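You operate a simulated robot arm through the tools that you are given. There is no shell and no other tool. Be economical: measure what you need, move in short steps, check, and stop when the job is done.

You run a simulated robot arm. Do the job below in one go: nothing can be reset, and whatever is moved stays where it is left.

## Task
Put things in order on the square table top. At the end: the green bottle stands where the silver ring stood; the clear tall tumbler stands where the green bottle stood; the beige can stands where the clear tall tumbler stood; the silver ring is on the pink saucer; the blue slide (marked "LAKE") stands on top of the black ink cartridge; whatever was shut is shut again. Leave all else as you found it, and nothing knocked over.

Only the result counts: the job must be done as asked and must still hold three seconds after the hand-in. Knocking over, shifting, dropping, spilling or breaking anything else fails it.

## Robot
A 6-joint arm with a two-finger parallel gripper, fixed in place. Base frame: the origin is at the foot of the arm, x ahead of it, y to its left, z up; the work surface is at about z = 0.74. Units: m, degrees, N and s.
With the tool pointing down near the work surface it reaches from about 0.2 to 0.64 m from the base axis. Its first joint turns from -66.0 to 66.0 degrees. Payload 2.7 kg.
Tool frame: the origin (TCP) lies between the finger pads and is the grasp point; the fingertips stand 0.023 m ahead of it; z points along the fingers, y is the line along which they close. Largest opening 0.094 m; finger width 0.038, thickness 0.01; the body of the gripper, 0.054 by 0.096 m, starts 0.039 m behind the TCP.
Orientation is told as [roll, pitch, yaw] about the base's x, y, z axes, in that order, counted from this pose: with the fingers straight down and closing along the base's y, the tool's x points along the base's -x, its y along +y and its z along -z.

## Interface
- The arm moves only by the tool apply_moves. Its argument "increments" is a list of rows, each a list of 6 numbers: the shift along the tool's x, y, z in m, then the turn, a rotation vector about the tool's x, y, z in degrees. In form: [[tx, ty, tz, ax, ay, az], ...]. A call has 1 to 10 rows; each row shifts and turns the commanded pose from where the row before left it, along the tool's axes as they then stand. "fingers" is the opening, from 0 (shut) to 1 (fully open), set as the call begins (left out, the last holds). Rows are played at 5 a second. More than 0.05 m and 8.6 degrees between two rows, or a gripper value outside its range, and nothing of the call is played. A pose out of reach is approached as far as the arm can. The call stops where the force on the tool passes 40 N (or 10 N more than at its start, if that is more) or the arm is blocked; 0.2 s more then pass. The fingers move at their own pace (about 0.045 m/s each) and stop on an object; they squeeze with about 41 N. The grip force told is the motor's: it shows also when the fingers shut on nothing. Time passes only in rows, and 0.2 s behind the last, so rows that do not move let the fingers close. The reply holds the time, the measured pose of the TCP, the force on the tool along the base axes, the opening and the grip force, in the units named above and with some noise, with the torque about the TCP (base axes, N m) and any sound that the robot's microphone picked up.
- Cameras (640 x 400 px; columns grow to the right, rows downward): "scene" is fixed at [0.0557, -0.4185, 1.4003]; the picture's right is [0.90, -0.43, 0.00], its down [-0.28, -0.59, -0.76] and it looks along [0.33, 0.69, -0.65] (base axes); focal length 357 px, centre (320, 200). "wrist" rides on the gripper at [0.086, 0.016, -0.074] in the tool frame; the picture's right is [-0.18, 0.98, 0.00], its down [-0.58, -0.11, -0.81] and it looks along [-0.79, -0.15, 0.59] (tool axes); focal length 243 px, centre (320, 200). There is no depth. A picture from a camera that has moved, and an enlarged one, comes with that camera's place and axes in the base frame and with its lens. The place of the scene camera against the robot may be out by one fixed shift of up to 0.012 m in any direction.
- capture(camera): a new picture of that camera. It takes no simulated time.
- zoom(camera, box): a new picture of the part [left, top, right, bottom] of that camera's present view, enlarged. It takes no simulated time.
- hand_in(): hands the job in; it is judged then, once.

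Work in short steps. Places have to be worked out from the pictures, the camera data and where the tool is seen: move nearer, look again, correct. Check each grasp and each placing, and mend what went wrong. You have 120 turns and 64 pictures in all, those below and enlarged ones among them. Open the gripper and draw the arm clear of the work before you hand the job in, unless the task says otherwise; then end with one line.

The tools are called after "Call:" as a command line: name --pt "numbers of a row" for each row, then --argument value for the rest, lists and objects as JSON in quotes. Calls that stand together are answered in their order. apply_moves: Moves the arm, as the interface text tells. Its arguments: {"type":"object","properties":{"increments":{"type":"array"},"fingers":{"type":"number"}},"required":["increments"]} The other tools are called the same way: capture (camera) takes a picture; zoom (camera, box) takes an enlarged picture of a part of a camera's view; hand_in () hands the job in.

At the start:

```text
t: 0.0
tool_pos: [0.381, 0.1053, 1.0515]
orientation: [0.0, 0.0, 0.0]
wrist_force: [0.7, -0.7, 0.6]
moment: [0.01, 0.0, -0.03]
opening: 0.0942
grip_force: 0.1
```

scene: 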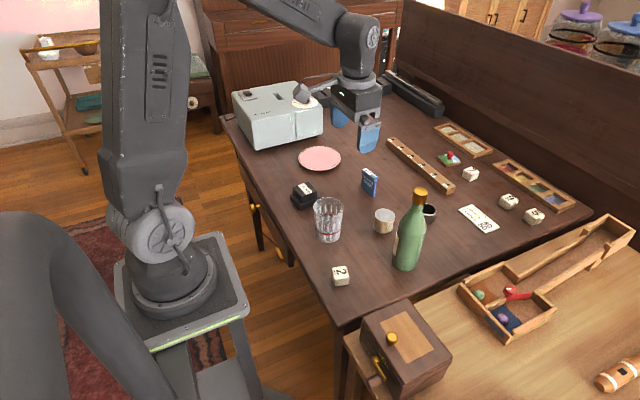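
wrist: 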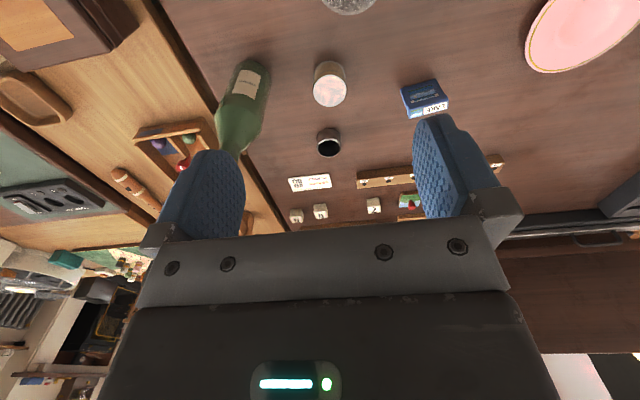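

I'll start by enlarging the central part of the table to identify the objects.

Call:
zoom --camera "scene" --box '[280, 140, 480, 290]'

Call:
zoom --camera "wrist" --box '[200, 0, 520, 240]'

```text
2.67 times, centred on (380, 215) of scene
camera zoom: at [0.0557, -0.4185, 1.4003], right [0.9, -0.43, 0.0], down [-0.28, -0.59, -0.76], along [0.33, 0.69, -0.65], focal length 951 px, centre (160, 160)
```

zoom: 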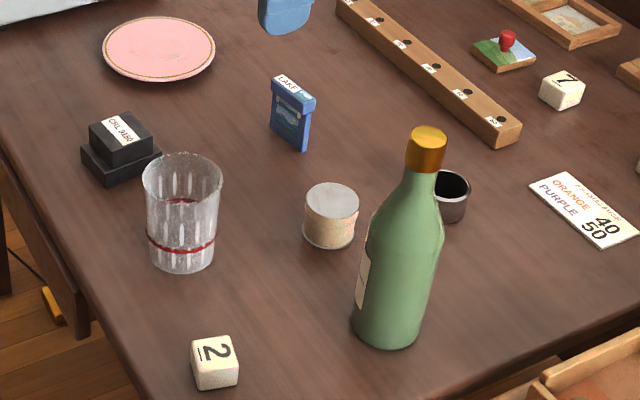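

```text
1.67 times, centred on (360, 120) of wrist
camera zoom: at [0.2948, 0.1218, 1.1267], right [0.18, 0.98, 0.0], down [0.58, -0.11, 0.81], along [0.79, -0.15, -0.59], focal length 404 px, centre (253, 333)
```

zoom: 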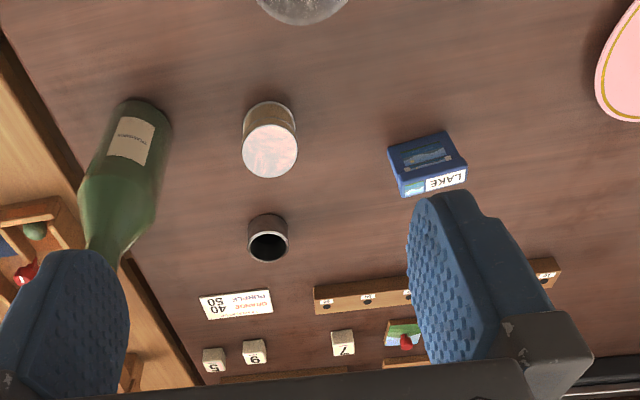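

The "silver ring" is the short dark-silver hoop near (0.61, 0.08). The bottle is at about (0.467, -0.013), the can (0.487, 0.105), the tumbler (0.34, 0.14), the slide (0.53, 0.243) and the saucer (0.48, 0.47). I'll move forward while still high, then look down at the ring.

Call:
apply_moves --pt "-0.04 -0.002 0 0 0 0" --pt "-0.04 -0.002 0 0 0 0" --pt "-0.04 -0.002 0 0 0 0" --pt "-0.04 -0.004 0 0 0 0" --pt "-0.04 -0.005 0.01 0 0 0" --pt "0 -0.005 0.045 0 0 0" --pt "0 0 0.045 0 0 0" --pt "0 0 0.045 0 0 0" --fingers 1

Call:
capture --camera "wrist"

Call:
zoom --camera "scene" --box '[280, 160, 380, 220]'

```text
t: 1.8
tool_pos: [0.5802, 0.0857, 0.9047]
orientation: [-0.1, 0.0, 0.0]
wrist_force: [-0.3, -1.0, -0.1]
moment: [0.01, 0.01, 0.0]
opening: 0.0938
grip_force: 0.0
```

```text
59 pictures are left
camera wrist: at [0.4933, 0.1021, 0.9807], right [0.18, 0.98, 0.0], down [0.58, -0.11, 0.81], along [0.79, -0.15, -0.59], focal length 243 px, centre (320, 200)
```

wrist: 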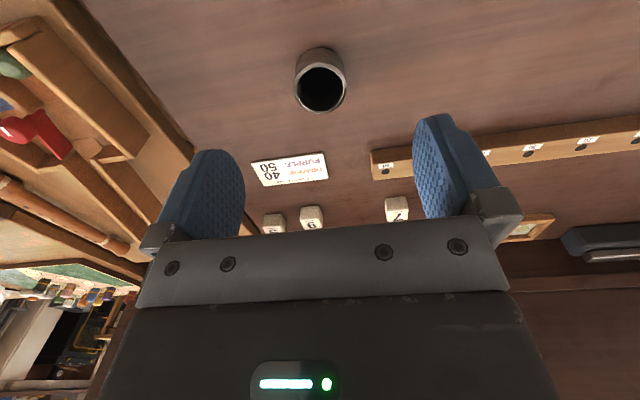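

```text
6.40 times, centred on (330, 190) of scene
camera zoom: at [0.0557, -0.4185, 1.4003], right [0.9, -0.43, 0.0], down [-0.28, -0.59, -0.76], along [0.33, 0.69, -0.65], focal length 2283 px, centre (256, 264)
```

zoom: 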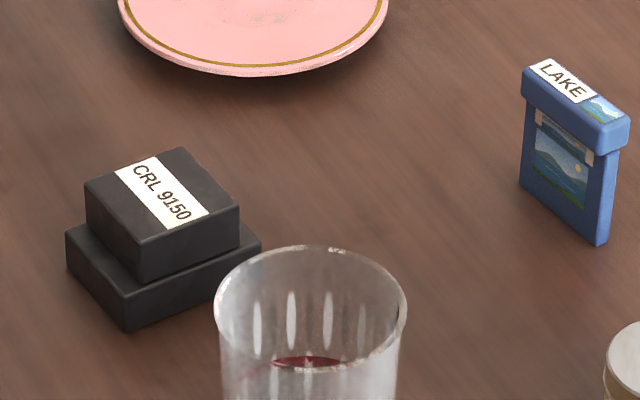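

The ring centre comes out at (0.607, 0.082), diameter about 46 mm, height about 35 mm. I'll descend around it with the gripper open.

Call:
apply_moves --pt "-0.027 -0.0037 0 0 0 0" --pt "0 0 0.045 0 0 0" --pt "0 0 0.045 0 0 0" --pt "0 0 0.025 0 0 0" --pt "0 0 0.0195 0 0 0" --pt "0 0 0 0 0 0"

Call:
capture --camera "wrist"

```text
t: 3.2
tool_pos: [0.6066, 0.0809, 0.7704]
orientation: [0.0, 0.0, 0.0]
wrist_force: [-0.2, -0.4, -0.7]
moment: [-0.02, 0.05, 0.01]
opening: 0.0941
grip_force: 0.0
```

```text
57 pictures are left
camera wrist: at [0.5205, 0.0972, 0.8458], right [0.18, 0.98, 0.0], down [0.58, -0.11, 0.81], along [0.79, -0.15, -0.59], focal length 243 px, centre (320, 200)
```

wrist: 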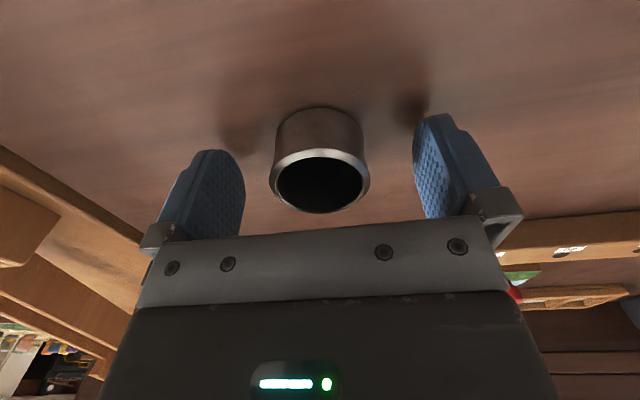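

The ring sits centred between the fingers, so I close on it.

Call:
apply_moves --pt "0 0 0 0 0 0" --pt "0 0 0 0 0 0" --pt "0 0 0 0 0 0" --pt "0 0 0 0 0 0" --pt "0 0 0 0 0 0" --fingers 0.3

```text
t: 4.4
tool_pos: [0.6077, 0.0808, 0.7706]
orientation: [-0.1, 0.0, 0.0]
wrist_force: [-1.7, 0.0, 2.3]
moment: [-0.07, -0.04, -0.02]
opening: 0.0509
grip_force: 41.4
```

The ring is gripped (about 51 mm outside). I'll lift it and carry it towards the saucer, then look.

Call:
apply_moves --pt "0 0 -0.03 0 0 0" --pt "0 0 -0.04 0 0 0" --pt "0 0 -0.045 0 0 0" --pt "0 0 -0.045 0 0 0" --pt "0 0 -0.03 0 0 0"

Call:
apply_moves --pt "0.021 0.0356 0 0 0 0" --pt "0.021 0.0356 0 0 0 0" --pt "0.021 0.0356 0 0 0 0" --pt "0.021 0.0356 0 0 0 0" --pt "0.021 0.0356 0 0 0 0" --pt "0.021 0.0356 0 0 0 0" --pt "0.021 0.0356 0 0 0 0" --pt "0.021 0.0356 0 0 0 0" --pt "0.021 0.0356 0 0 0 0"

Call:
capture --camera "wrist"

Call:
capture --camera "scene"

```text
t: 5.6
tool_pos: [0.6052, 0.0835, 0.9613]
orientation: [0.1, -0.1, 0.0]
wrist_force: [-0.6, -0.5, -0.3]
moment: [0.01, 0.0, 0.01]
opening: 0.0506
grip_force: 41.0
```

```text
t: 7.6
tool_pos: [0.4184, 0.4023, 0.9633]
orientation: [0.0, 0.0, 0.0]
wrist_force: [-0.1, -0.9, -1.1]
moment: [-0.03, 0.04, -0.01]
opening: 0.0504
grip_force: 40.6
```

```text
56 pictures are left
camera wrist: at [0.3322, 0.4187, 1.0393], right [0.18, 0.98, 0.0], down [0.58, -0.11, 0.81], along [0.79, -0.15, -0.59], focal length 243 px, centre (320, 200)
```

wrist: 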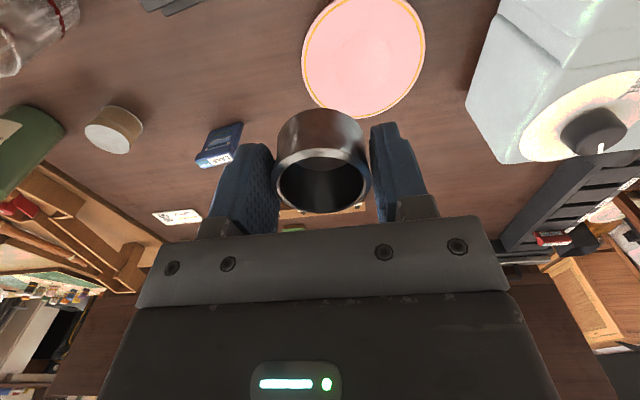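

```text
55 pictures are left
```

scene: 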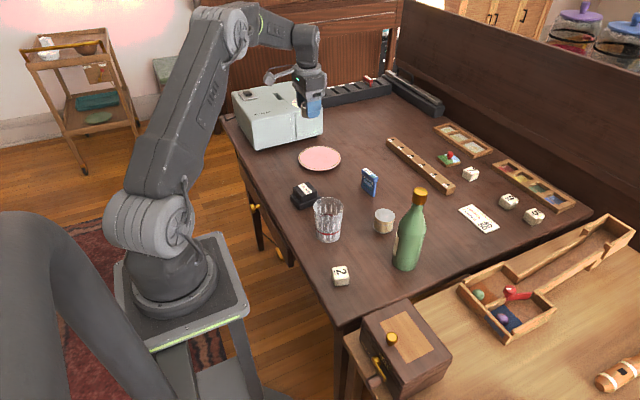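

The saucer centre is at about (0.468, 0.443). I'll move over it and descend to near its surface.

Call:
apply_moves --pt "-0.022 0.0195 0 0 0 0" --pt "-0.022 0.0195 0 0 0 0" --pt "0 0 0.045 0 0 0" --pt "0 0 0.045 0 0 0" --pt "0 0 0.045 0 0 0" --pt "0 0 0.02 0 0 0" --pt "0 0 0 0 0 0"

Call:
capture --camera "wrist"

Call:
zoom --camera "scene" --box '[260, 90, 380, 190]'

```text
t: 9.2
tool_pos: [0.4624, 0.4424, 0.8063]
orientation: [0.0, 0.0, 0.1]
wrist_force: [-0.1, 0.6, -0.6]
moment: [0.02, -0.03, 0.0]
opening: 0.051
grip_force: 40.8
```

```text
54 pictures are left
camera wrist: at [0.3759, 0.4585, 0.8813], right [0.18, 0.98, 0.0], down [0.58, -0.11, 0.81], along [0.79, -0.15, -0.59], focal length 243 px, centre (320, 200)
```

wrist: 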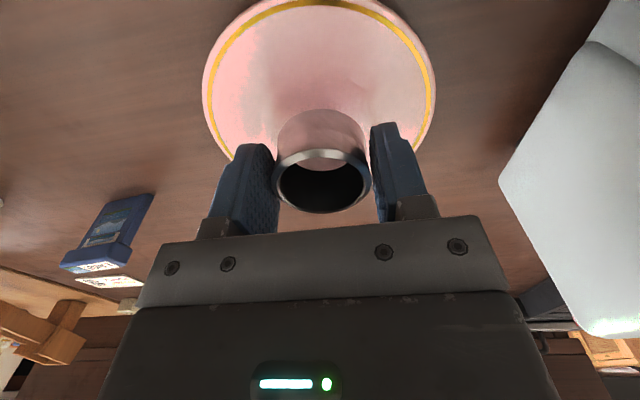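

```text
4.00 times, centred on (320, 140) of scene
camera zoom: at [0.0557, -0.4185, 1.4004], right [0.9, -0.43, 0.0], down [-0.28, -0.59, -0.76], along [0.33, 0.69, -0.65], focal length 1427 px, centre (320, 440)
```

zoom: 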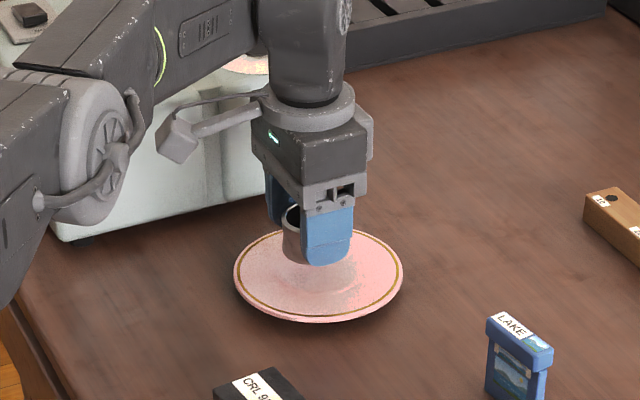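

The ring is near the saucer's middle. I'll nudge it 5 mm out and lower it gently.

Call:
apply_moves --pt "-0.005 0 0.01 0 0 0" --pt "0 0 0.008 0 0 0" --pt "0 0 0 0 0 0"

Call:
apply_moves --pt "0 0 0.003 0 0 0" --pt "0 0 0 0 0 0"

Call:
zoom --camera "scene" --box '[290, 130, 350, 180]'

```text
t: 10.0
tool_pos: [0.4642, 0.4373, 0.7891]
orientation: [0.1, 0.0, 0.0]
wrist_force: [0.0, -0.1, -0.6]
moment: [-0.02, -0.02, -0.01]
opening: 0.0509
grip_force: 41.2
out of reach, approached as far as the arm can: row 1
```

```text
t: 10.6
tool_pos: [0.464, 0.4386, 0.7886]
orientation: [0.1, -0.1, -0.1]
wrist_force: [-1.3, -3.0, 8.8]
moment: [-0.25, 0.09, 0.0]
opening: 0.0508
grip_force: 41.3
```

```text
8.00 times, centred on (320, 155) of scene
camera zoom: at [0.0555, -0.4187, 1.4003], right [0.9, -0.43, 0.0], down [-0.28, -0.59, -0.76], along [0.33, 0.69, -0.65], focal length 2854 px, centre (320, 560)
```

zoom: 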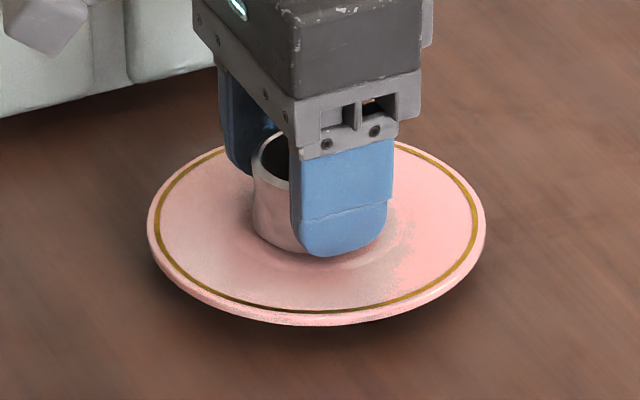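

Contact at about 9 N: the ring is on the saucer. I'll open slightly, then lift.

Call:
apply_moves --pt "0 0 0 0 0 0" --pt "0 0 0 0 0 0" --pt "0 0 0 0 0 0" --fingers 0.68

Call:
apply_moves --pt "0 0 -0.02 0 0 0" --pt "0 0 -0.04 0 0 0" --pt "0 0 -0.045 0 0 0" --pt "0 0 -0.045 0 0 0" --pt "0 0 -0.04 0 0 0"

Call:
zoom --camera "scene" --box '[290, 130, 350, 180]'

Call:
capture --camera "wrist"

```text
t: 11.4
tool_pos: [0.463, 0.4383, 0.7858]
orientation: [0.1, -0.1, -0.1]
wrist_force: [-0.2, -0.7, 0.9]
moment: [-0.01, 0.0, -0.02]
opening: 0.0639
grip_force: 0.0
```

```text
t: 12.6
tool_pos: [0.4633, 0.4363, 0.9753]
orientation: [-0.1, 0.0, 0.1]
wrist_force: [-0.9, -0.3, 0.7]
moment: [0.0, -0.02, 0.01]
opening: 0.0639
grip_force: 0.0
```

```text
8.00 times, centred on (320, 155) of scene
camera zoom: at [0.0557, -0.4185, 1.4003], right [0.9, -0.43, 0.0], down [-0.28, -0.59, -0.76], along [0.33, 0.69, -0.65], focal length 2854 px, centre (320, 560)
```

zoom: 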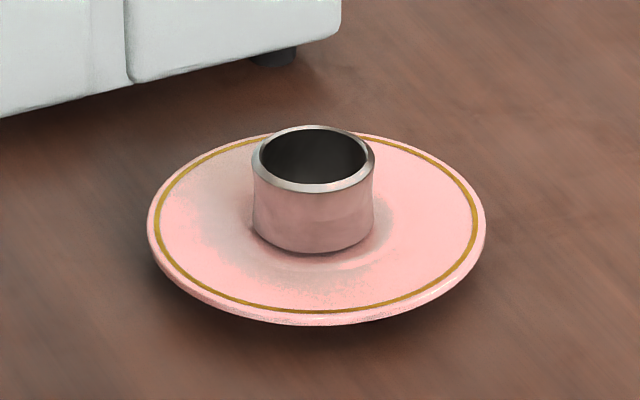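

```text
50 pictures are left
camera wrist: at [0.3765, 0.454, 1.0498], right [0.18, 0.98, 0.0], down [0.58, -0.11, 0.81], along [0.79, -0.15, -0.59], focal length 243 px, centre (320, 200)
```

wrist: 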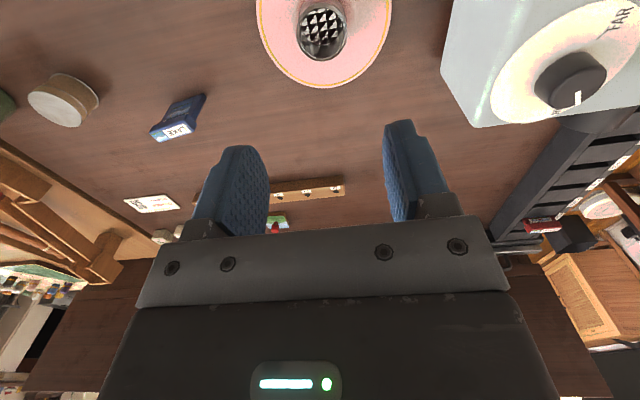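

The ring rests well on the saucer. Next is the bottle: I raise the gripper to 1.1 and move above it for a look.

Call:
apply_moves --pt "0 -0.0445 -0.0125 0 0 0" --pt "0 -0.0445 -0.0125 0 0 0" --pt "0 -0.0445 -0.0125 0 0 0" --pt "0 -0.0445 -0.0125 0 0 0" --pt "0 -0.0445 -0.0125 0 0 0" --pt "0 -0.0445 -0.0125 0 0 0" --pt "0 -0.0445 -0.0125 0 0 0" --pt "0 -0.0445 -0.0125 0 0 0" --pt "0 -0.0445 -0.0125 0 0 0" --pt "0 -0.0445 -0.0125 0 0 0" --fingers 0.9

Call:
capture --camera "wrist"

Call:
capture --camera "scene"

```text
t: 14.8
tool_pos: [0.468, -0.0064, 1.0989]
orientation: [0.0, 0.0, 0.1]
wrist_force: [-0.7, 0.1, 0.7]
moment: [0.0, 0.03, 0.02]
opening: 0.0847
grip_force: 0.1
```

```text
49 pictures are left
camera wrist: at [0.3808, 0.0106, 1.174], right [0.18, 0.98, 0.0], down [0.58, -0.11, 0.81], along [0.79, -0.15, -0.59], focal length 243 px, centre (320, 200)
```

wrist: 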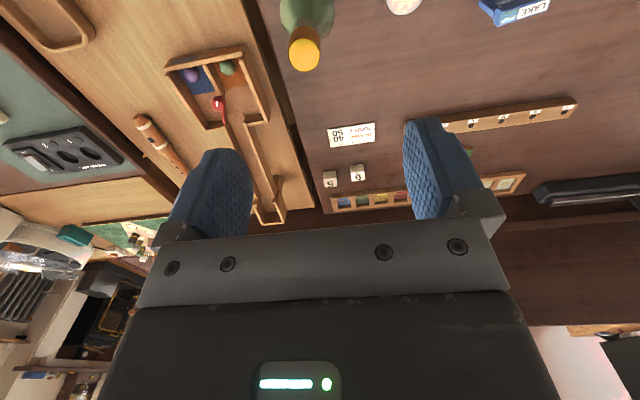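

```text
48 pictures are left
```

scene: 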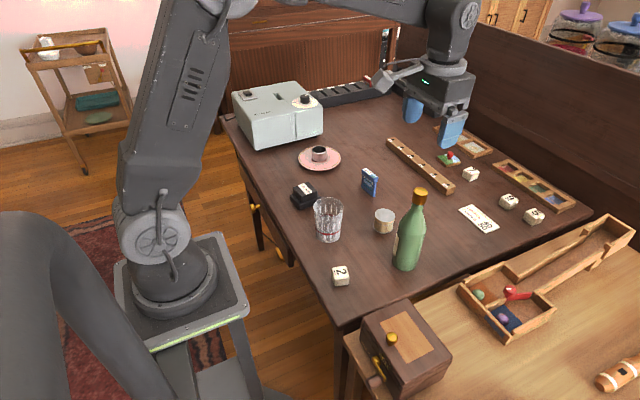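

The cap top is at about (0.466, -0.018). I'll lower to just above it and look again for a height estimate.

Call:
apply_moves --pt "0 -0.011 0.04 0 0 0" --pt "0 0 0.03 0 0 0" --pt "0 0 0 0 0 0"

Call:
capture --camera "wrist"

```text
t: 15.6
tool_pos: [0.4696, -0.0204, 1.0294]
orientation: [0.0, -0.1, 0.0]
wrist_force: [0.3, -0.5, 0.1]
moment: [0.03, -0.01, 0.02]
opening: 0.0846
grip_force: 0.2
```

```text
47 pictures are left
camera wrist: at [0.3825, -0.0031, 1.1037], right [0.18, 0.98, 0.0], down [0.58, -0.11, 0.81], along [0.79, -0.15, -0.59], focal length 243 px, centre (320, 200)
```

wrist: 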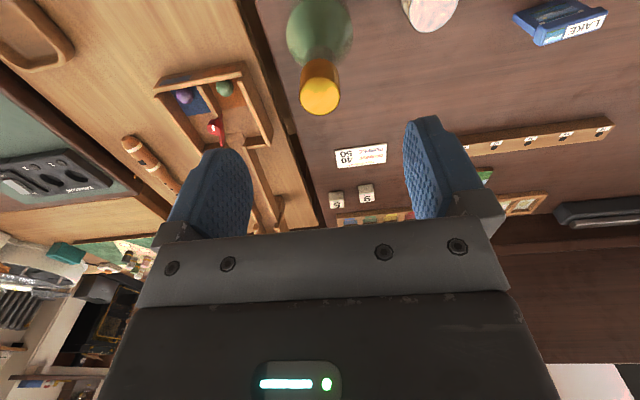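

Triangulated cap top: (0.465, -0.018, 0.964). I'll grasp the cap with the TCP at z 0.936, which keeps the palm above it.

Call:
apply_moves --pt "0.005 0.002 0.03 0 0 0" --pt "0 0 0.04 0 0 0" --pt "0 0 0.0235 0 0 0" --pt "0 0 0 0 0 0"

Call:
capture --camera "wrist"

```text
t: 16.6
tool_pos: [0.4611, -0.0184, 0.9377]
orientation: [0.0, 0.1, 0.0]
wrist_force: [0.1, -1.1, -1.3]
moment: [0.03, -0.01, -0.01]
opening: 0.0841
grip_force: 0.1
```

```text
46 pictures are left
camera wrist: at [0.3734, -0.0007, 1.0125], right [0.18, 0.98, 0.0], down [0.58, -0.11, 0.81], along [0.79, -0.15, -0.59], focal length 243 px, centre (320, 200)
```

wrist: 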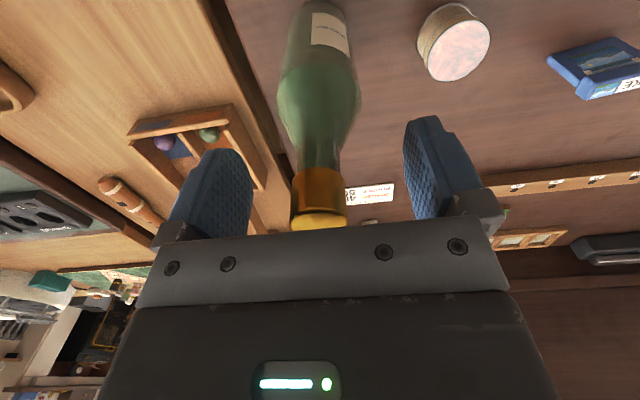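

The cap is between the fingers and well below the palm, so I close.

Call:
apply_moves --pt "0 0 0 0 0 0" --pt "0 0 0 0 0 0" --pt "0 0 0 0 0 0" --pt "0 0 0 0 0 0" --pt "0 0 0 0 0 0" --fingers 0.05

Call:
apply_moves --pt "0 0 -0.01 0 0 0" --pt "0 0 -0.02 0 0 0" --pt "0 0 -0.02 0 0 0" --pt "0 0 0 0 0 0"

Call:
zoom --camera "scene" --box '[340, 130, 500, 290]'

```text
t: 17.8
tool_pos: [0.4608, -0.0172, 0.9376]
orientation: [0.0, -0.1, 0.0]
wrist_force: [0.8, -1.0, 2.9]
moment: [-0.08, -0.04, -0.02]
opening: 0.0414
grip_force: 40.7
```

```text
t: 18.8
tool_pos: [0.4614, -0.0154, 0.9869]
orientation: [0.0, 0.0, 0.0]
wrist_force: [-0.3, 0.0, -5.4]
moment: [0.0, 0.04, 0.0]
opening: 0.0415
grip_force: 40.7
```

```text
2.50 times, centred on (420, 210) of scene
camera zoom: at [0.0558, -0.4185, 1.4003], right [0.9, -0.43, 0.0], down [-0.28, -0.59, -0.76], along [0.33, 0.69, -0.65], focal length 892 px, centre (70, 175)
```

zoom: 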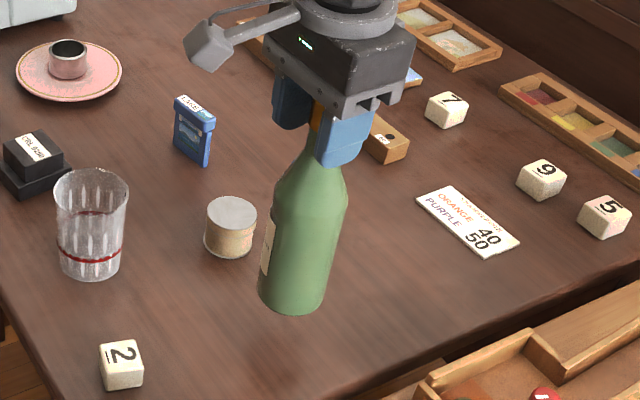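

The bottle is held upright and clear of the table. I'll carry it above the ring's old spot at (0.608, 0.082).

Call:
apply_moves --pt "0 0 -0.02 0 0 0" --pt "-0.0288 0.0198 0 0 0 0" --pt "-0.0288 0.0198 0 0 0 0" --pt "-0.0288 0.0198 0 0 0 0" --pt "-0.0288 0.0198 0 0 0 0" --pt "-0.0288 0.0198 0 0 0 0" --pt "0 0 0 0 0 0" --pt "0 0 0.03 0 0 0" --pt "0 0 0.02 0 0 0" --pt "0 0 0 0 0 0"

Call:
capture --camera "wrist"

Call:
zoom --camera "scene" --box '[340, 130, 500, 290]'

```text
t: 21.0
tool_pos: [0.6051, 0.0822, 0.9565]
orientation: [0.0, 0.0, 0.1]
wrist_force: [0.3, -0.6, -6.0]
moment: [0.04, 0.03, 0.03]
opening: 0.0414
grip_force: 41.2
```

```text
44 pictures are left
camera wrist: at [0.5186, 0.0995, 1.0328], right [0.18, 0.98, 0.0], down [0.58, -0.11, 0.81], along [0.79, -0.15, -0.59], focal length 243 px, centre (320, 200)
```

wrist: 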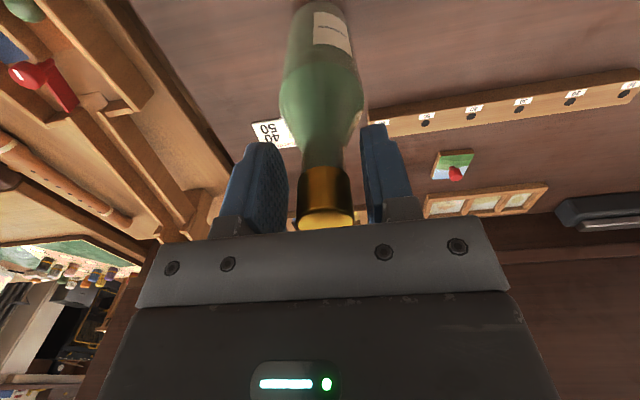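

```text
2.50 times, centred on (420, 210) of scene
camera zoom: at [0.0558, -0.4185, 1.4003], right [0.9, -0.43, 0.0], down [-0.28, -0.59, -0.76], along [0.33, 0.69, -0.65], focal length 892 px, centre (70, 175)
```

zoom: 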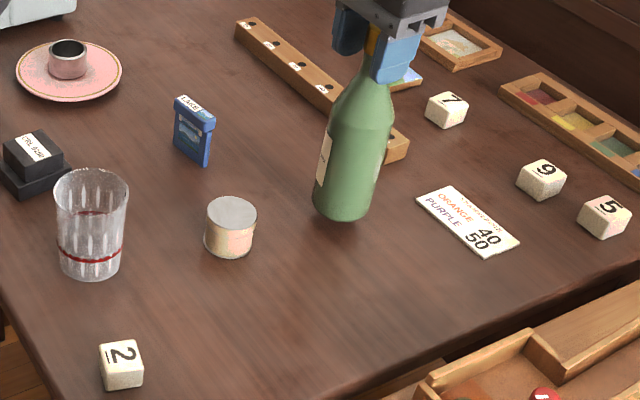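

The bottle base lines up with the ring's former spot. I'll lower it to the grasp height.

Call:
apply_moves --pt "0 0 0.01 0 0 0" --pt "0 0 0.006 0 0 0" --pt "0 0 0 0 0 0"

Call:
apply_moves --pt "0 0 0.003 0 0 0" --pt "0 0 0 0 0 0"

```text
t: 21.8
tool_pos: [0.6052, 0.0834, 0.9423]
orientation: [0.0, 0.0, 0.0]
wrist_force: [0.6, 0.4, -5.9]
moment: [0.02, 0.11, 0.0]
opening: 0.0414
grip_force: 41.4
```

```text
t: 22.4
tool_pos: [0.6058, 0.0833, 0.9393]
orientation: [0.0, 0.1, 0.1]
wrist_force: [-0.5, -0.6, -6.4]
moment: [-0.03, 0.05, 0.01]
opening: 0.0413
grip_force: 41.0
```

Not yet in contact (force still -6 N), so I lower a little more.

Call:
apply_moves --pt "0 0 0.002 0 0 0" --pt "0 0 0 0 0 0"

```text
t: 23.0
tool_pos: [0.6056, 0.0823, 0.9373]
orientation: [-0.1, -0.1, 0.1]
wrist_force: [-3.3, -0.6, 2.6]
moment: [0.13, 0.56, 0.06]
opening: 0.0414
grip_force: 40.7
```

Contact is made (+2.6 N). I'll release and rise.

Call:
apply_moves --pt "0 0 0 0 0 0" --pt "0 0 0 0 0 0" --pt "0 0 0 0 0 0" --fingers 0.9

Call:
apply_moves --pt "0 0 -0.02 0 0 0" --pt "0 0 -0.04 0 0 0" --pt "0 0 -0.045 0 0 0" --pt "0 0 -0.045 0 0 0"

Call:
zoom --camera "scene" --box '[340, 130, 500, 290]'

```text
t: 23.8
tool_pos: [0.6058, 0.0836, 0.9374]
orientation: [0.0, 0.0, 0.0]
wrist_force: [0.4, -0.2, 0.2]
moment: [0.02, -0.01, -0.03]
opening: 0.0846
grip_force: 0.1
```

```text
t: 24.8
tool_pos: [0.605, 0.0831, 1.0852]
orientation: [0.0, 0.0, 0.0]
wrist_force: [-0.4, -0.3, 0.8]
moment: [0.0, 0.04, 0.0]
opening: 0.0846
grip_force: 0.0
```

```text
2.50 times, centred on (420, 210) of scene
camera zoom: at [0.0557, -0.4185, 1.4003], right [0.9, -0.43, 0.0], down [-0.28, -0.59, -0.76], along [0.33, 0.69, -0.65], focal length 892 px, centre (70, 175)
```

zoom: 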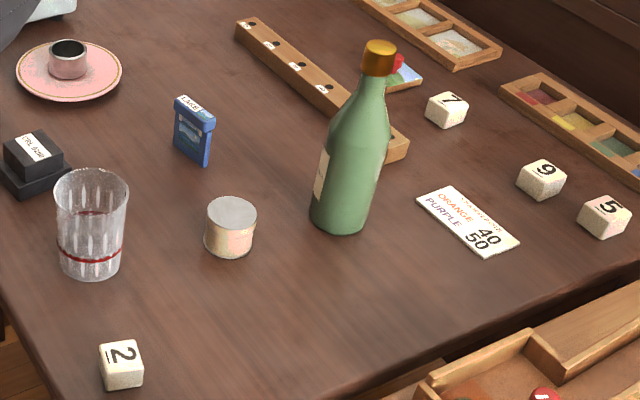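

The bottle stands on the ring's spot. Next is the tumbler: I move above its estimated place at (0.335, 0.137).

Call:
apply_moves --pt "0.039 0.0075 0 0 0 0" --pt "0.039 0.0075 0 0 0 0" --pt "0.039 0.0075 0 0 0 0" --pt "0.039 0.0075 0 0 0 0" --pt "0.039 0.0075 0 0 0 0" --pt "0.039 0.0075 0 0 0 0" --pt "0.039 0.0075 0 0 0 0" --pt "0 0 0.04 0 0 0" --pt "0 0 0.045 0 0 0" --pt "0 0 0 0 0 0" --fingers 1

Call:
capture --camera "wrist"

```text
t: 27.0
tool_pos: [0.3308, 0.1354, 0.9992]
orientation: [0.0, 0.0, 0.0]
wrist_force: [0.3, -0.5, 0.0]
moment: [0.0, 0.0, -0.01]
opening: 0.0941
grip_force: 0.1
```

```text
41 pictures are left
camera wrist: at [0.2453, 0.152, 1.0754], right [0.18, 0.98, 0.0], down [0.58, -0.11, 0.81], along [0.79, -0.15, -0.59], focal length 243 px, centre (320, 200)
```

wrist: 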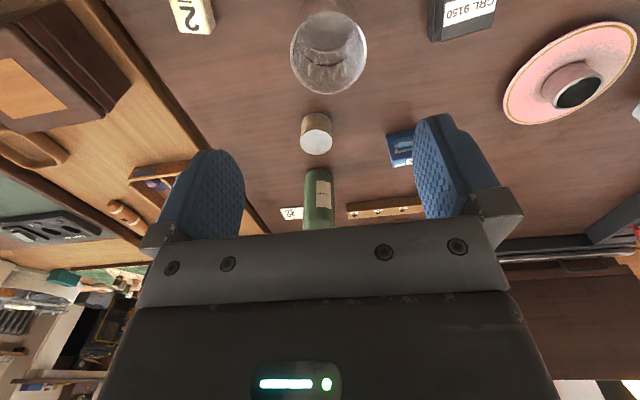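

The rim is centred at about (0.342, 0.141), roughly 70 mm across. I'll lower and look again to get its height.

Call:
apply_moves --pt "-0.01 0.005 0.03 0 0 0" --pt "0 0 0.035 0 0 0" --pt "0 0 0 0 0 0"

Call:
capture --camera "wrist"

```text
t: 27.8
tool_pos: [0.3407, 0.1433, 0.9344]
orientation: [-0.1, 0.0, 0.0]
wrist_force: [0.4, -0.1, 0.8]
moment: [-0.01, -0.04, 0.02]
opening: 0.094
grip_force: 0.0
```

```text
40 pictures are left
camera wrist: at [0.2535, 0.159, 1.009], right [0.18, 0.98, 0.0], down [0.58, -0.11, 0.81], along [0.79, -0.15, -0.59], focal length 243 px, centre (320, 200)
```

wrist: 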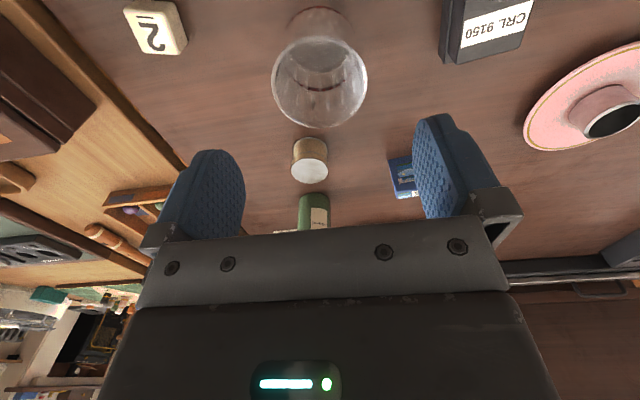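

The rim centre triangulates to (0.345, 0.142), z about 0.835, diameter about 72 mm. I'll go down with the fingertips just above the rim and check alignment.

Call:
apply_moves --pt "-0.004 -0.001 0.03 0 0 0" --pt "0 0 0.03 0 0 0" --pt "0 0 0 0 0 0"

Call:
capture --camera "wrist"

```text
t: 28.6
tool_pos: [0.3462, 0.1421, 0.8745]
orientation: [0.0, 0.0, -0.1]
wrist_force: [-0.7, -0.8, -0.5]
moment: [-0.06, -0.01, 0.03]
opening: 0.0941
grip_force: 0.1
```

```text
39 pictures are left
camera wrist: at [0.2586, 0.158, 0.9502], right [0.18, 0.98, 0.0], down [0.58, -0.11, 0.81], along [0.79, -0.15, -0.59], focal length 243 px, centre (320, 200)
```

wrist: 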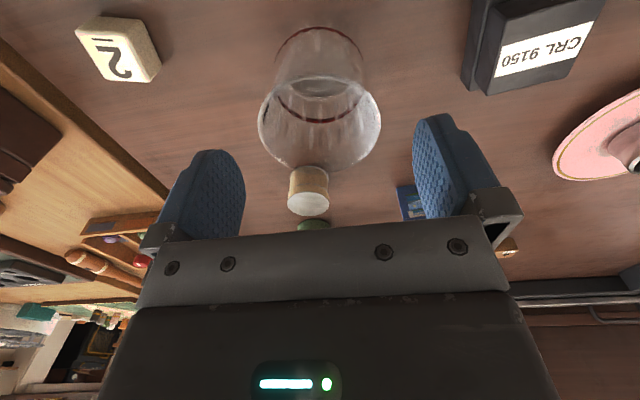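

It is well centred. I descend to z 0.815 and close.

Call:
apply_moves --pt "0 0 0.03 0 0 0" --pt "0 0 0.029 0 0 0" --pt "0 0 0 0 0 0"

Call:
apply_moves --pt "0 0 0 0 0 0" --pt "0 0 0 0 0 0" --pt "0 0 0 0 0 0" --pt "0 0 0 0 0 0" --fingers 0.6

Call:
capture --camera "wrist"

```text
t: 29.4
tool_pos: [0.3451, 0.1417, 0.8153]
orientation: [0.0, 0.0, 0.0]
wrist_force: [-0.1, 0.4, 0.2]
moment: [-0.02, 0.04, 0.0]
opening: 0.0937
grip_force: 0.0
```

```text
t: 30.4
tool_pos: [0.3452, 0.1442, 0.8169]
orientation: [0.0, 0.0, 0.0]
wrist_force: [-0.3, -0.2, 0.4]
moment: [0.0, -0.03, 0.02]
opening: 0.0711
grip_force: 40.5
```

```text
38 pictures are left
camera wrist: at [0.258, 0.1598, 0.8918], right [0.18, 0.98, 0.0], down [0.58, -0.11, 0.81], along [0.79, -0.15, -0.59], focal length 243 px, centre (320, 200)
```

wrist: 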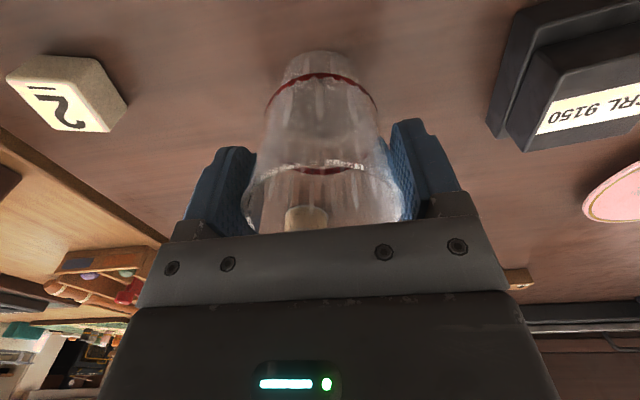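

The tumbler is gripped at 71 mm. I'll lift it slowly in case it holds liquid, and carry it above the bottle's old spot.

Call:
apply_moves --pt "0 0 -0.01 0 0 0" --pt "0 0 -0.015 0 0 0" --pt "0 0 -0.02 0 0 0" --pt "0 0 -0.015 0 0 0" --pt "0 0 0 0 0 0"

Call:
apply_moves --pt "-0.007 -0.011 0 0 0 0" --pt "-0.0145 -0.02 0 0 0 0" --pt "-0.0145 -0.02 0 0 0 0" --pt "-0.0145 -0.02 0 0 0 0" --pt "-0.0145 -0.02 0 0 0 0" --pt "-0.0145 -0.02 0 0 0 0" --pt "-0.0145 -0.02 0 0 0 0" --pt "-0.0145 -0.02 0 0 0 0" --pt "-0.0085 -0.01 0 0 0 0" --pt "0 0 0 0 0 0"

Call:
zoom --camera "scene" --box '[340, 130, 500, 290]'

```text
t: 31.6
tool_pos: [0.3448, 0.1392, 0.8779]
orientation: [0.0, 0.0, 0.0]
wrist_force: [0.1, -0.3, -2.7]
moment: [0.04, 0.04, -0.01]
opening: 0.0712
grip_force: 41.1
```

```text
t: 33.8
tool_pos: [0.4621, -0.0228, 0.8769]
orientation: [0.0, 0.0, 0.1]
wrist_force: [-0.1, -0.1, -2.9]
moment: [0.02, -0.02, 0.01]
opening: 0.0712
grip_force: 41.4
```

```text
2.50 times, centred on (420, 210) of scene
camera zoom: at [0.0557, -0.4185, 1.4003], right [0.9, -0.43, 0.0], down [-0.28, -0.59, -0.76], along [0.33, 0.69, -0.65], focal length 892 px, centre (70, 175)
```

zoom: 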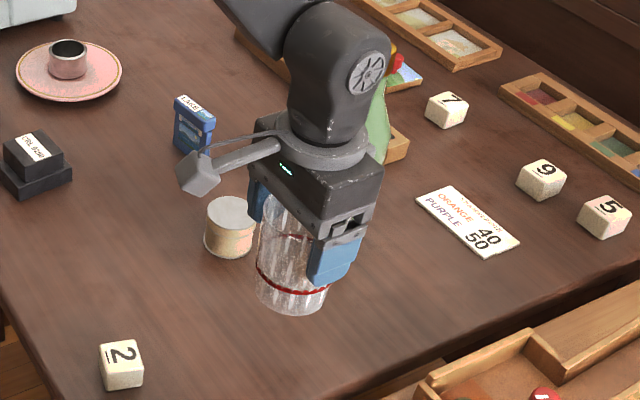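

The tumbler is level and slightly too far in -y, so I correct y by +4 mm and lower it.

Call:
apply_moves --pt "0 0.0042 0.015 0 0 0" --pt "0 0 0.02 0 0 0" --pt "0 0 0.015 0 0 0" --pt "0 0 0.006 0 0 0" --pt "0 0 0 0 0 0"

Call:
apply_moves --pt "0 0 0.003 0 0 0" --pt "0 0 0 0 0 0"

Call:
zoom --camera "scene" --box '[340, 130, 500, 290]'

```text
t: 35.0
tool_pos: [0.4623, -0.0191, 0.821]
orientation: [0.1, -0.1, 0.0]
wrist_force: [-0.8, 0.6, -2.3]
moment: [0.0, 0.02, -0.04]
opening: 0.0712
grip_force: 41.2
```

```text
t: 35.6
tool_pos: [0.4632, -0.018, 0.8197]
orientation: [-0.1, 0.0, 0.0]
wrist_force: [0.7, 0.4, -2.1]
moment: [0.0, 0.02, 0.0]
opening: 0.0711
grip_force: 40.8
```

```text
2.50 times, centred on (420, 210) of scene
camera zoom: at [0.0557, -0.4185, 1.4003], right [0.9, -0.43, 0.0], down [-0.28, -0.59, -0.76], along [0.33, 0.69, -0.65], focal length 892 px, centre (70, 175)
```

zoom: 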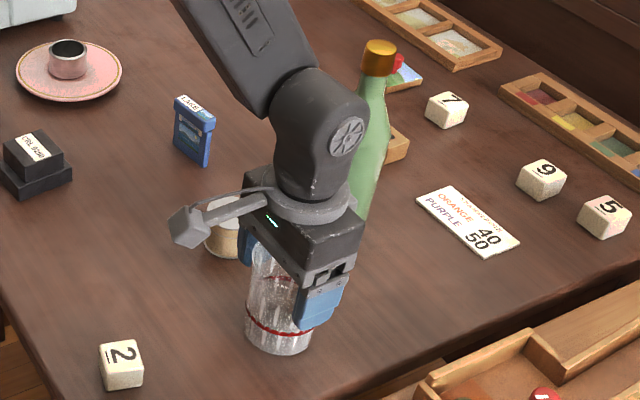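

Compared with the bottle's original base pixels, the tumbler is about 4 mm to the image left. I'll shift it by that and keep lowering.

Call:
apply_moves --pt "-0.0035 -0.0015 0.002 0 0 0" --pt "0 0 0 0 0 0"

Call:
apply_moves --pt "0 0 0.002 0 0 0" --pt "0 0 0 0 0 0"

```text
t: 36.2
tool_pos: [0.4655, -0.0207, 0.817]
orientation: [0.0, 0.0, 0.0]
wrist_force: [0.6, 0.7, -2.7]
moment: [0.01, 0.0, 0.01]
opening: 0.0712
grip_force: 41.3
```

```text
t: 36.8
tool_pos: [0.4668, -0.0202, 0.8168]
orientation: [0.0, -0.1, -0.1]
wrist_force: [-6.1, -5.7, 19.3]
moment: [0.25, 0.58, 0.15]
opening: 0.0713
grip_force: 41.0
```

Firm contact. I ease up 1 mm, open, and rise straight.

Call:
apply_moves --pt "0 0 -0.001 0 0 0" --pt "0 0 0 0 0 0"

Call:
apply_moves --pt "0 0 0 0 0 0" --pt "0 0 0 0 0 0" --pt "0 0 0 0 0 0" --fingers 1

Call:
apply_moves --pt "0 0 -0.02 0 0 0" --pt "0 0 -0.04 0 0 0" --pt "0 0 -0.04 0 0 0" --pt "0.02 0.04 0 0 0 0" --pt "0 0.048 0 0 0 0" --pt "0 0.048 0 0 0 0"

Call:
capture --camera "wrist"

Call:
zoom --camera "scene" --box '[340, 130, 500, 290]'

```text
t: 37.4
tool_pos: [0.4665, -0.0195, 0.8165]
orientation: [0.0, -0.2, 0.1]
wrist_force: [-4.3, -6.8, 17.2]
moment: [0.03, 0.23, 0.08]
opening: 0.0712
grip_force: 40.9
```

```text
t: 38.2
tool_pos: [0.467, -0.0193, 0.8157]
orientation: [0.0, 0.0, 0.0]
wrist_force: [0.8, -0.2, 0.1]
moment: [0.01, 0.0, 0.0]
opening: 0.0941
grip_force: 0.1
```

```text
t: 39.6
tool_pos: [0.4479, 0.1183, 0.9156]
orientation: [0.1, 0.0, 0.0]
wrist_force: [-0.1, 1.0, 0.4]
moment: [-0.02, -0.02, 0.0]
opening: 0.0938
grip_force: 0.1
```

```text
35 pictures are left
camera wrist: at [0.3604, 0.1341, 0.9914], right [0.18, 0.98, 0.0], down [0.58, -0.11, 0.81], along [0.79, -0.15, -0.59], focal length 243 px, centre (320, 200)
```

wrist: 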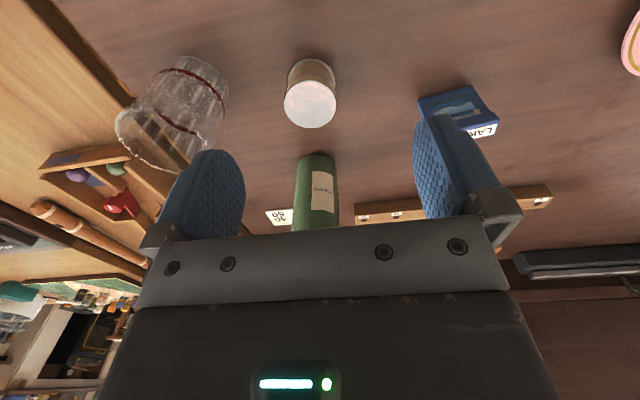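

```text
2.50 times, centred on (420, 210) of scene
camera zoom: at [0.0556, -0.4185, 1.4004], right [0.9, -0.43, 0.0], down [-0.28, -0.59, -0.76], along [0.33, 0.69, -0.65], focal length 892 px, centre (70, 175)
```

zoom: 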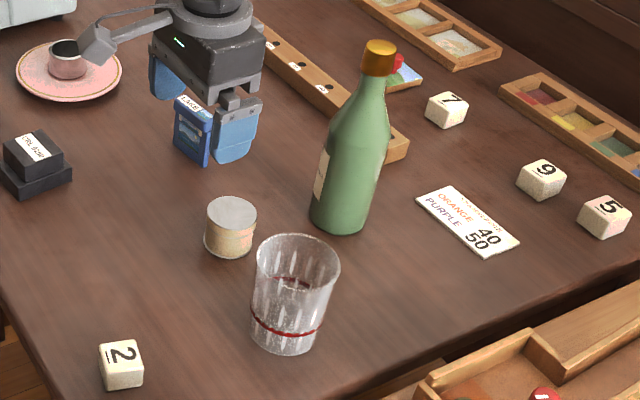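

The tumbler stands in the bottle's old place. Next is the can at about (0.489, 0.104): I descend around it with the gripper open.

Call:
apply_moves --pt "-0.04 -0.0143 0 0 0 0" --pt "0 0 0.045 0 0 0" --pt "0 0 0.045 0 0 0" --pt "0 0 0.035 0 0 0" --pt "0 0 0.021 0 0 0" --pt "0 0 0 0 0 0"

Call:
capture --camera "wrist"

```text
t: 41.0
tool_pos: [0.4878, 0.1053, 0.7721]
orientation: [0.0, 0.0, 0.0]
wrist_force: [0.2, 0.5, -1.0]
moment: [0.01, 0.02, 0.03]
opening: 0.0937
grip_force: 0.1
```

```text
33 pictures are left
camera wrist: at [0.4016, 0.1208, 0.8473], right [0.18, 0.98, 0.0], down [0.58, -0.11, 0.81], along [0.79, -0.15, -0.59], focal length 243 px, centre (320, 200)
```

wrist: 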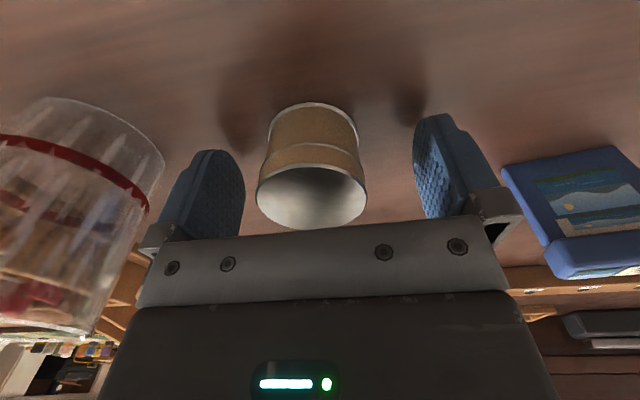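

The can is between the fingers; I close and lift it.

Call:
apply_moves --pt "0 0 0 0 0 0" --pt "0 0 0 0 0 0" --pt "0 0 0 0 0 0" --pt "0 0 0 0 0 0" --pt "0 0 0 0 0 0" --fingers 0.3

Call:
apply_moves --pt "0 0 -0.015 0 0 0" --pt "0 0 -0.025 0 0 0" --pt "0 0 -0.03 0 0 0" --pt "0 0 -0.03 0 0 0" --pt "0 0 0 0 0 0"

```text
t: 42.2
tool_pos: [0.4881, 0.1055, 0.7715]
orientation: [0.0, -0.1, 0.0]
wrist_force: [0.2, 0.1, 0.7]
moment: [0.01, -0.03, 0.0]
opening: 0.0488
grip_force: 40.8
```

```text
t: 43.4
tool_pos: [0.4867, 0.1025, 0.8697]
orientation: [0.0, 0.0, 0.0]
wrist_force: [-0.6, 0.5, -0.3]
moment: [-0.01, 0.02, 0.0]
opening: 0.0486
grip_force: 41.2
```

The can is held. I'll carry it over to the tumbler's old place at (0.346, 0.1415).

Call:
apply_moves --pt "0.0355 0.0095 0 0 0 0" --pt "0.0355 0.0095 0 0 0 0" --pt "0.0355 0.0095 0 0 0 0" --pt "0.0355 0.0095 0 0 0 0" --pt "0 0 0.04 0 0 0" --pt "0 0 0.035 0 0 0" --pt "0 0 0.012 0 0 0" --pt "0 0 0 0 0 0"

Call:
zoom --camera "scene" --box '[280, 140, 480, 290]'

Call:
capture --camera "wrist"

```text
t: 45.2
tool_pos: [0.3464, 0.1377, 0.7835]
orientation: [-0.1, 0.0, 0.0]
wrist_force: [-0.3, 0.4, -0.5]
moment: [0.02, 0.02, 0.03]
opening: 0.0488
grip_force: 41.2
```

```text
2.67 times, centred on (380, 215) of scene
camera zoom: at [0.0557, -0.4185, 1.4003], right [0.9, -0.43, 0.0], down [-0.28, -0.59, -0.76], along [0.33, 0.69, -0.65], focal length 951 px, centre (160, 160)
```

zoom: 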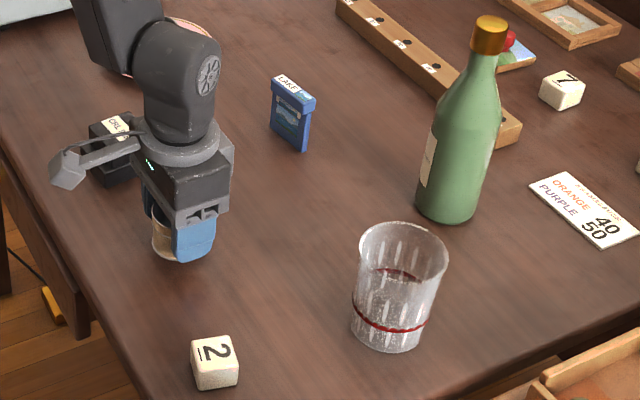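

```text
31 pictures are left
camera wrist: at [0.2584, 0.1556, 0.8598], right [0.18, 0.98, 0.0], down [0.58, -0.11, 0.81], along [0.79, -0.15, -0.59], focal length 243 px, centre (320, 200)
```

wrist: 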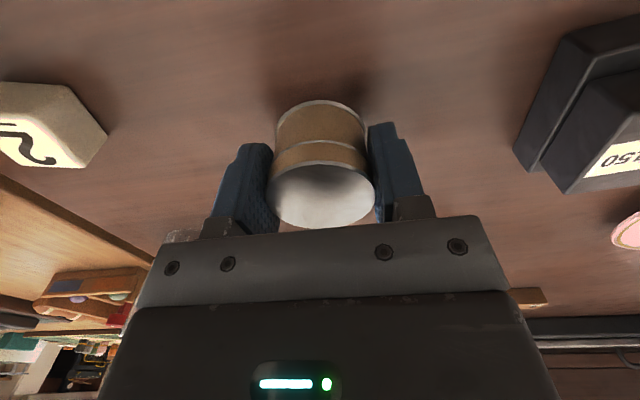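

The can is nearly over the mark. I'll correct y by +3 mm and lower to contact.

Call:
apply_moves --pt "-0.001 0.003 0.008 0 0 0" --pt "0 0 0 0 0 0"

Call:
apply_moves --pt "0 0 0.0025 0 0 0" --pt "0 0 0 0 0 0"

```text
t: 45.8
tool_pos: [0.3455, 0.1433, 0.7768]
orientation: [0.1, -0.1, 0.0]
wrist_force: [0.2, 0.1, -0.3]
moment: [-0.02, -0.01, -0.03]
opening: 0.0486
grip_force: 40.8
```

```text
t: 46.4
tool_pos: [0.3453, 0.1439, 0.7739]
orientation: [0.0, -0.1, -0.1]
wrist_force: [-0.2, 0.0, -1.3]
moment: [0.02, 0.02, 0.02]
opening: 0.0488
grip_force: 40.8
```

Almost down; about 2 mm more should bring contact.

Call:
apply_moves --pt "0 0 0.002 0 0 0" --pt "0 0 0 0 0 0"

```text
t: 47.0
tool_pos: [0.3455, 0.1447, 0.7723]
orientation: [0.0, -0.1, 0.0]
wrist_force: [-5.3, 0.2, 21.4]
moment: [-0.05, 0.18, -0.03]
opening: 0.0483
grip_force: 40.8
```

Contact. I release, rise, and go towards the slide for a look.

Call:
apply_moves --pt "0 0 -0.001 0 0 0" --pt "0 0 0 0 0 0" --pt "0 0 0 0 0 0" --pt "0 0 0 0 0 0" --fingers 1

Call:
apply_moves --pt "0 0 -0.03 0 0 0" --pt "0 0 -0.045 0 0 0" --pt "0 0 -0.045 0 0 0" --pt "0 0 -0.03 0 0 0" --pt "0 0.04 0 0 0 0" --pt "0 0.04 0 0 0 0"

Call:
capture --camera "wrist"

Call:
zoom --camera "scene" --box '[280, 140, 480, 290]'

```text
t: 48.0
tool_pos: [0.3451, 0.1437, 0.7721]
orientation: [0.0, 0.0, -0.1]
wrist_force: [0.4, 0.4, -0.5]
moment: [0.01, 0.0, 0.01]
opening: 0.0938
grip_force: 0.0
```

```text
t: 49.4
tool_pos: [0.3445, 0.2206, 0.9208]
orientation: [0.0, -0.1, 0.0]
wrist_force: [0.4, 0.2, 0.2]
moment: [0.0, -0.01, 0.01]
opening: 0.094
grip_force: 0.0
```

```text
30 pictures are left
camera wrist: at [0.2582, 0.2382, 0.9954], right [0.18, 0.98, 0.0], down [0.58, -0.11, 0.81], along [0.79, -0.15, -0.59], focal length 243 px, centre (320, 200)
```

wrist: 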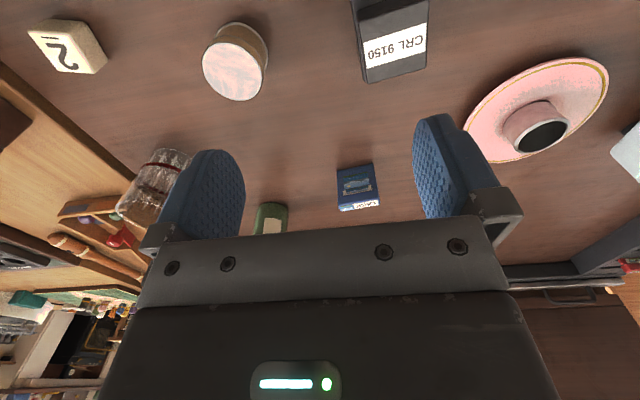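

```text
2.67 times, centred on (380, 215) of scene
camera zoom: at [0.0556, -0.4185, 1.4004], right [0.9, -0.43, 0.0], down [-0.28, -0.59, -0.76], along [0.33, 0.69, -0.65], focal length 951 px, centre (160, 160)
```

zoom: 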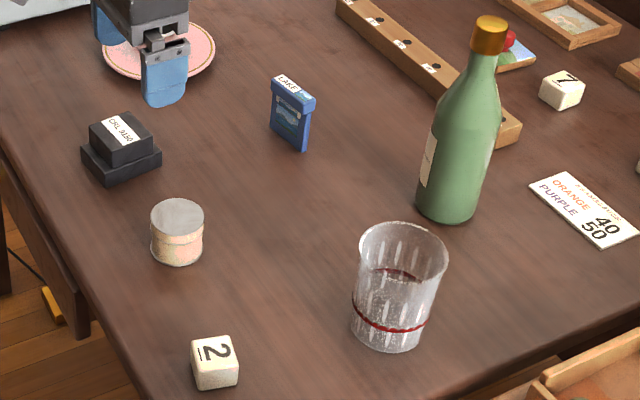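

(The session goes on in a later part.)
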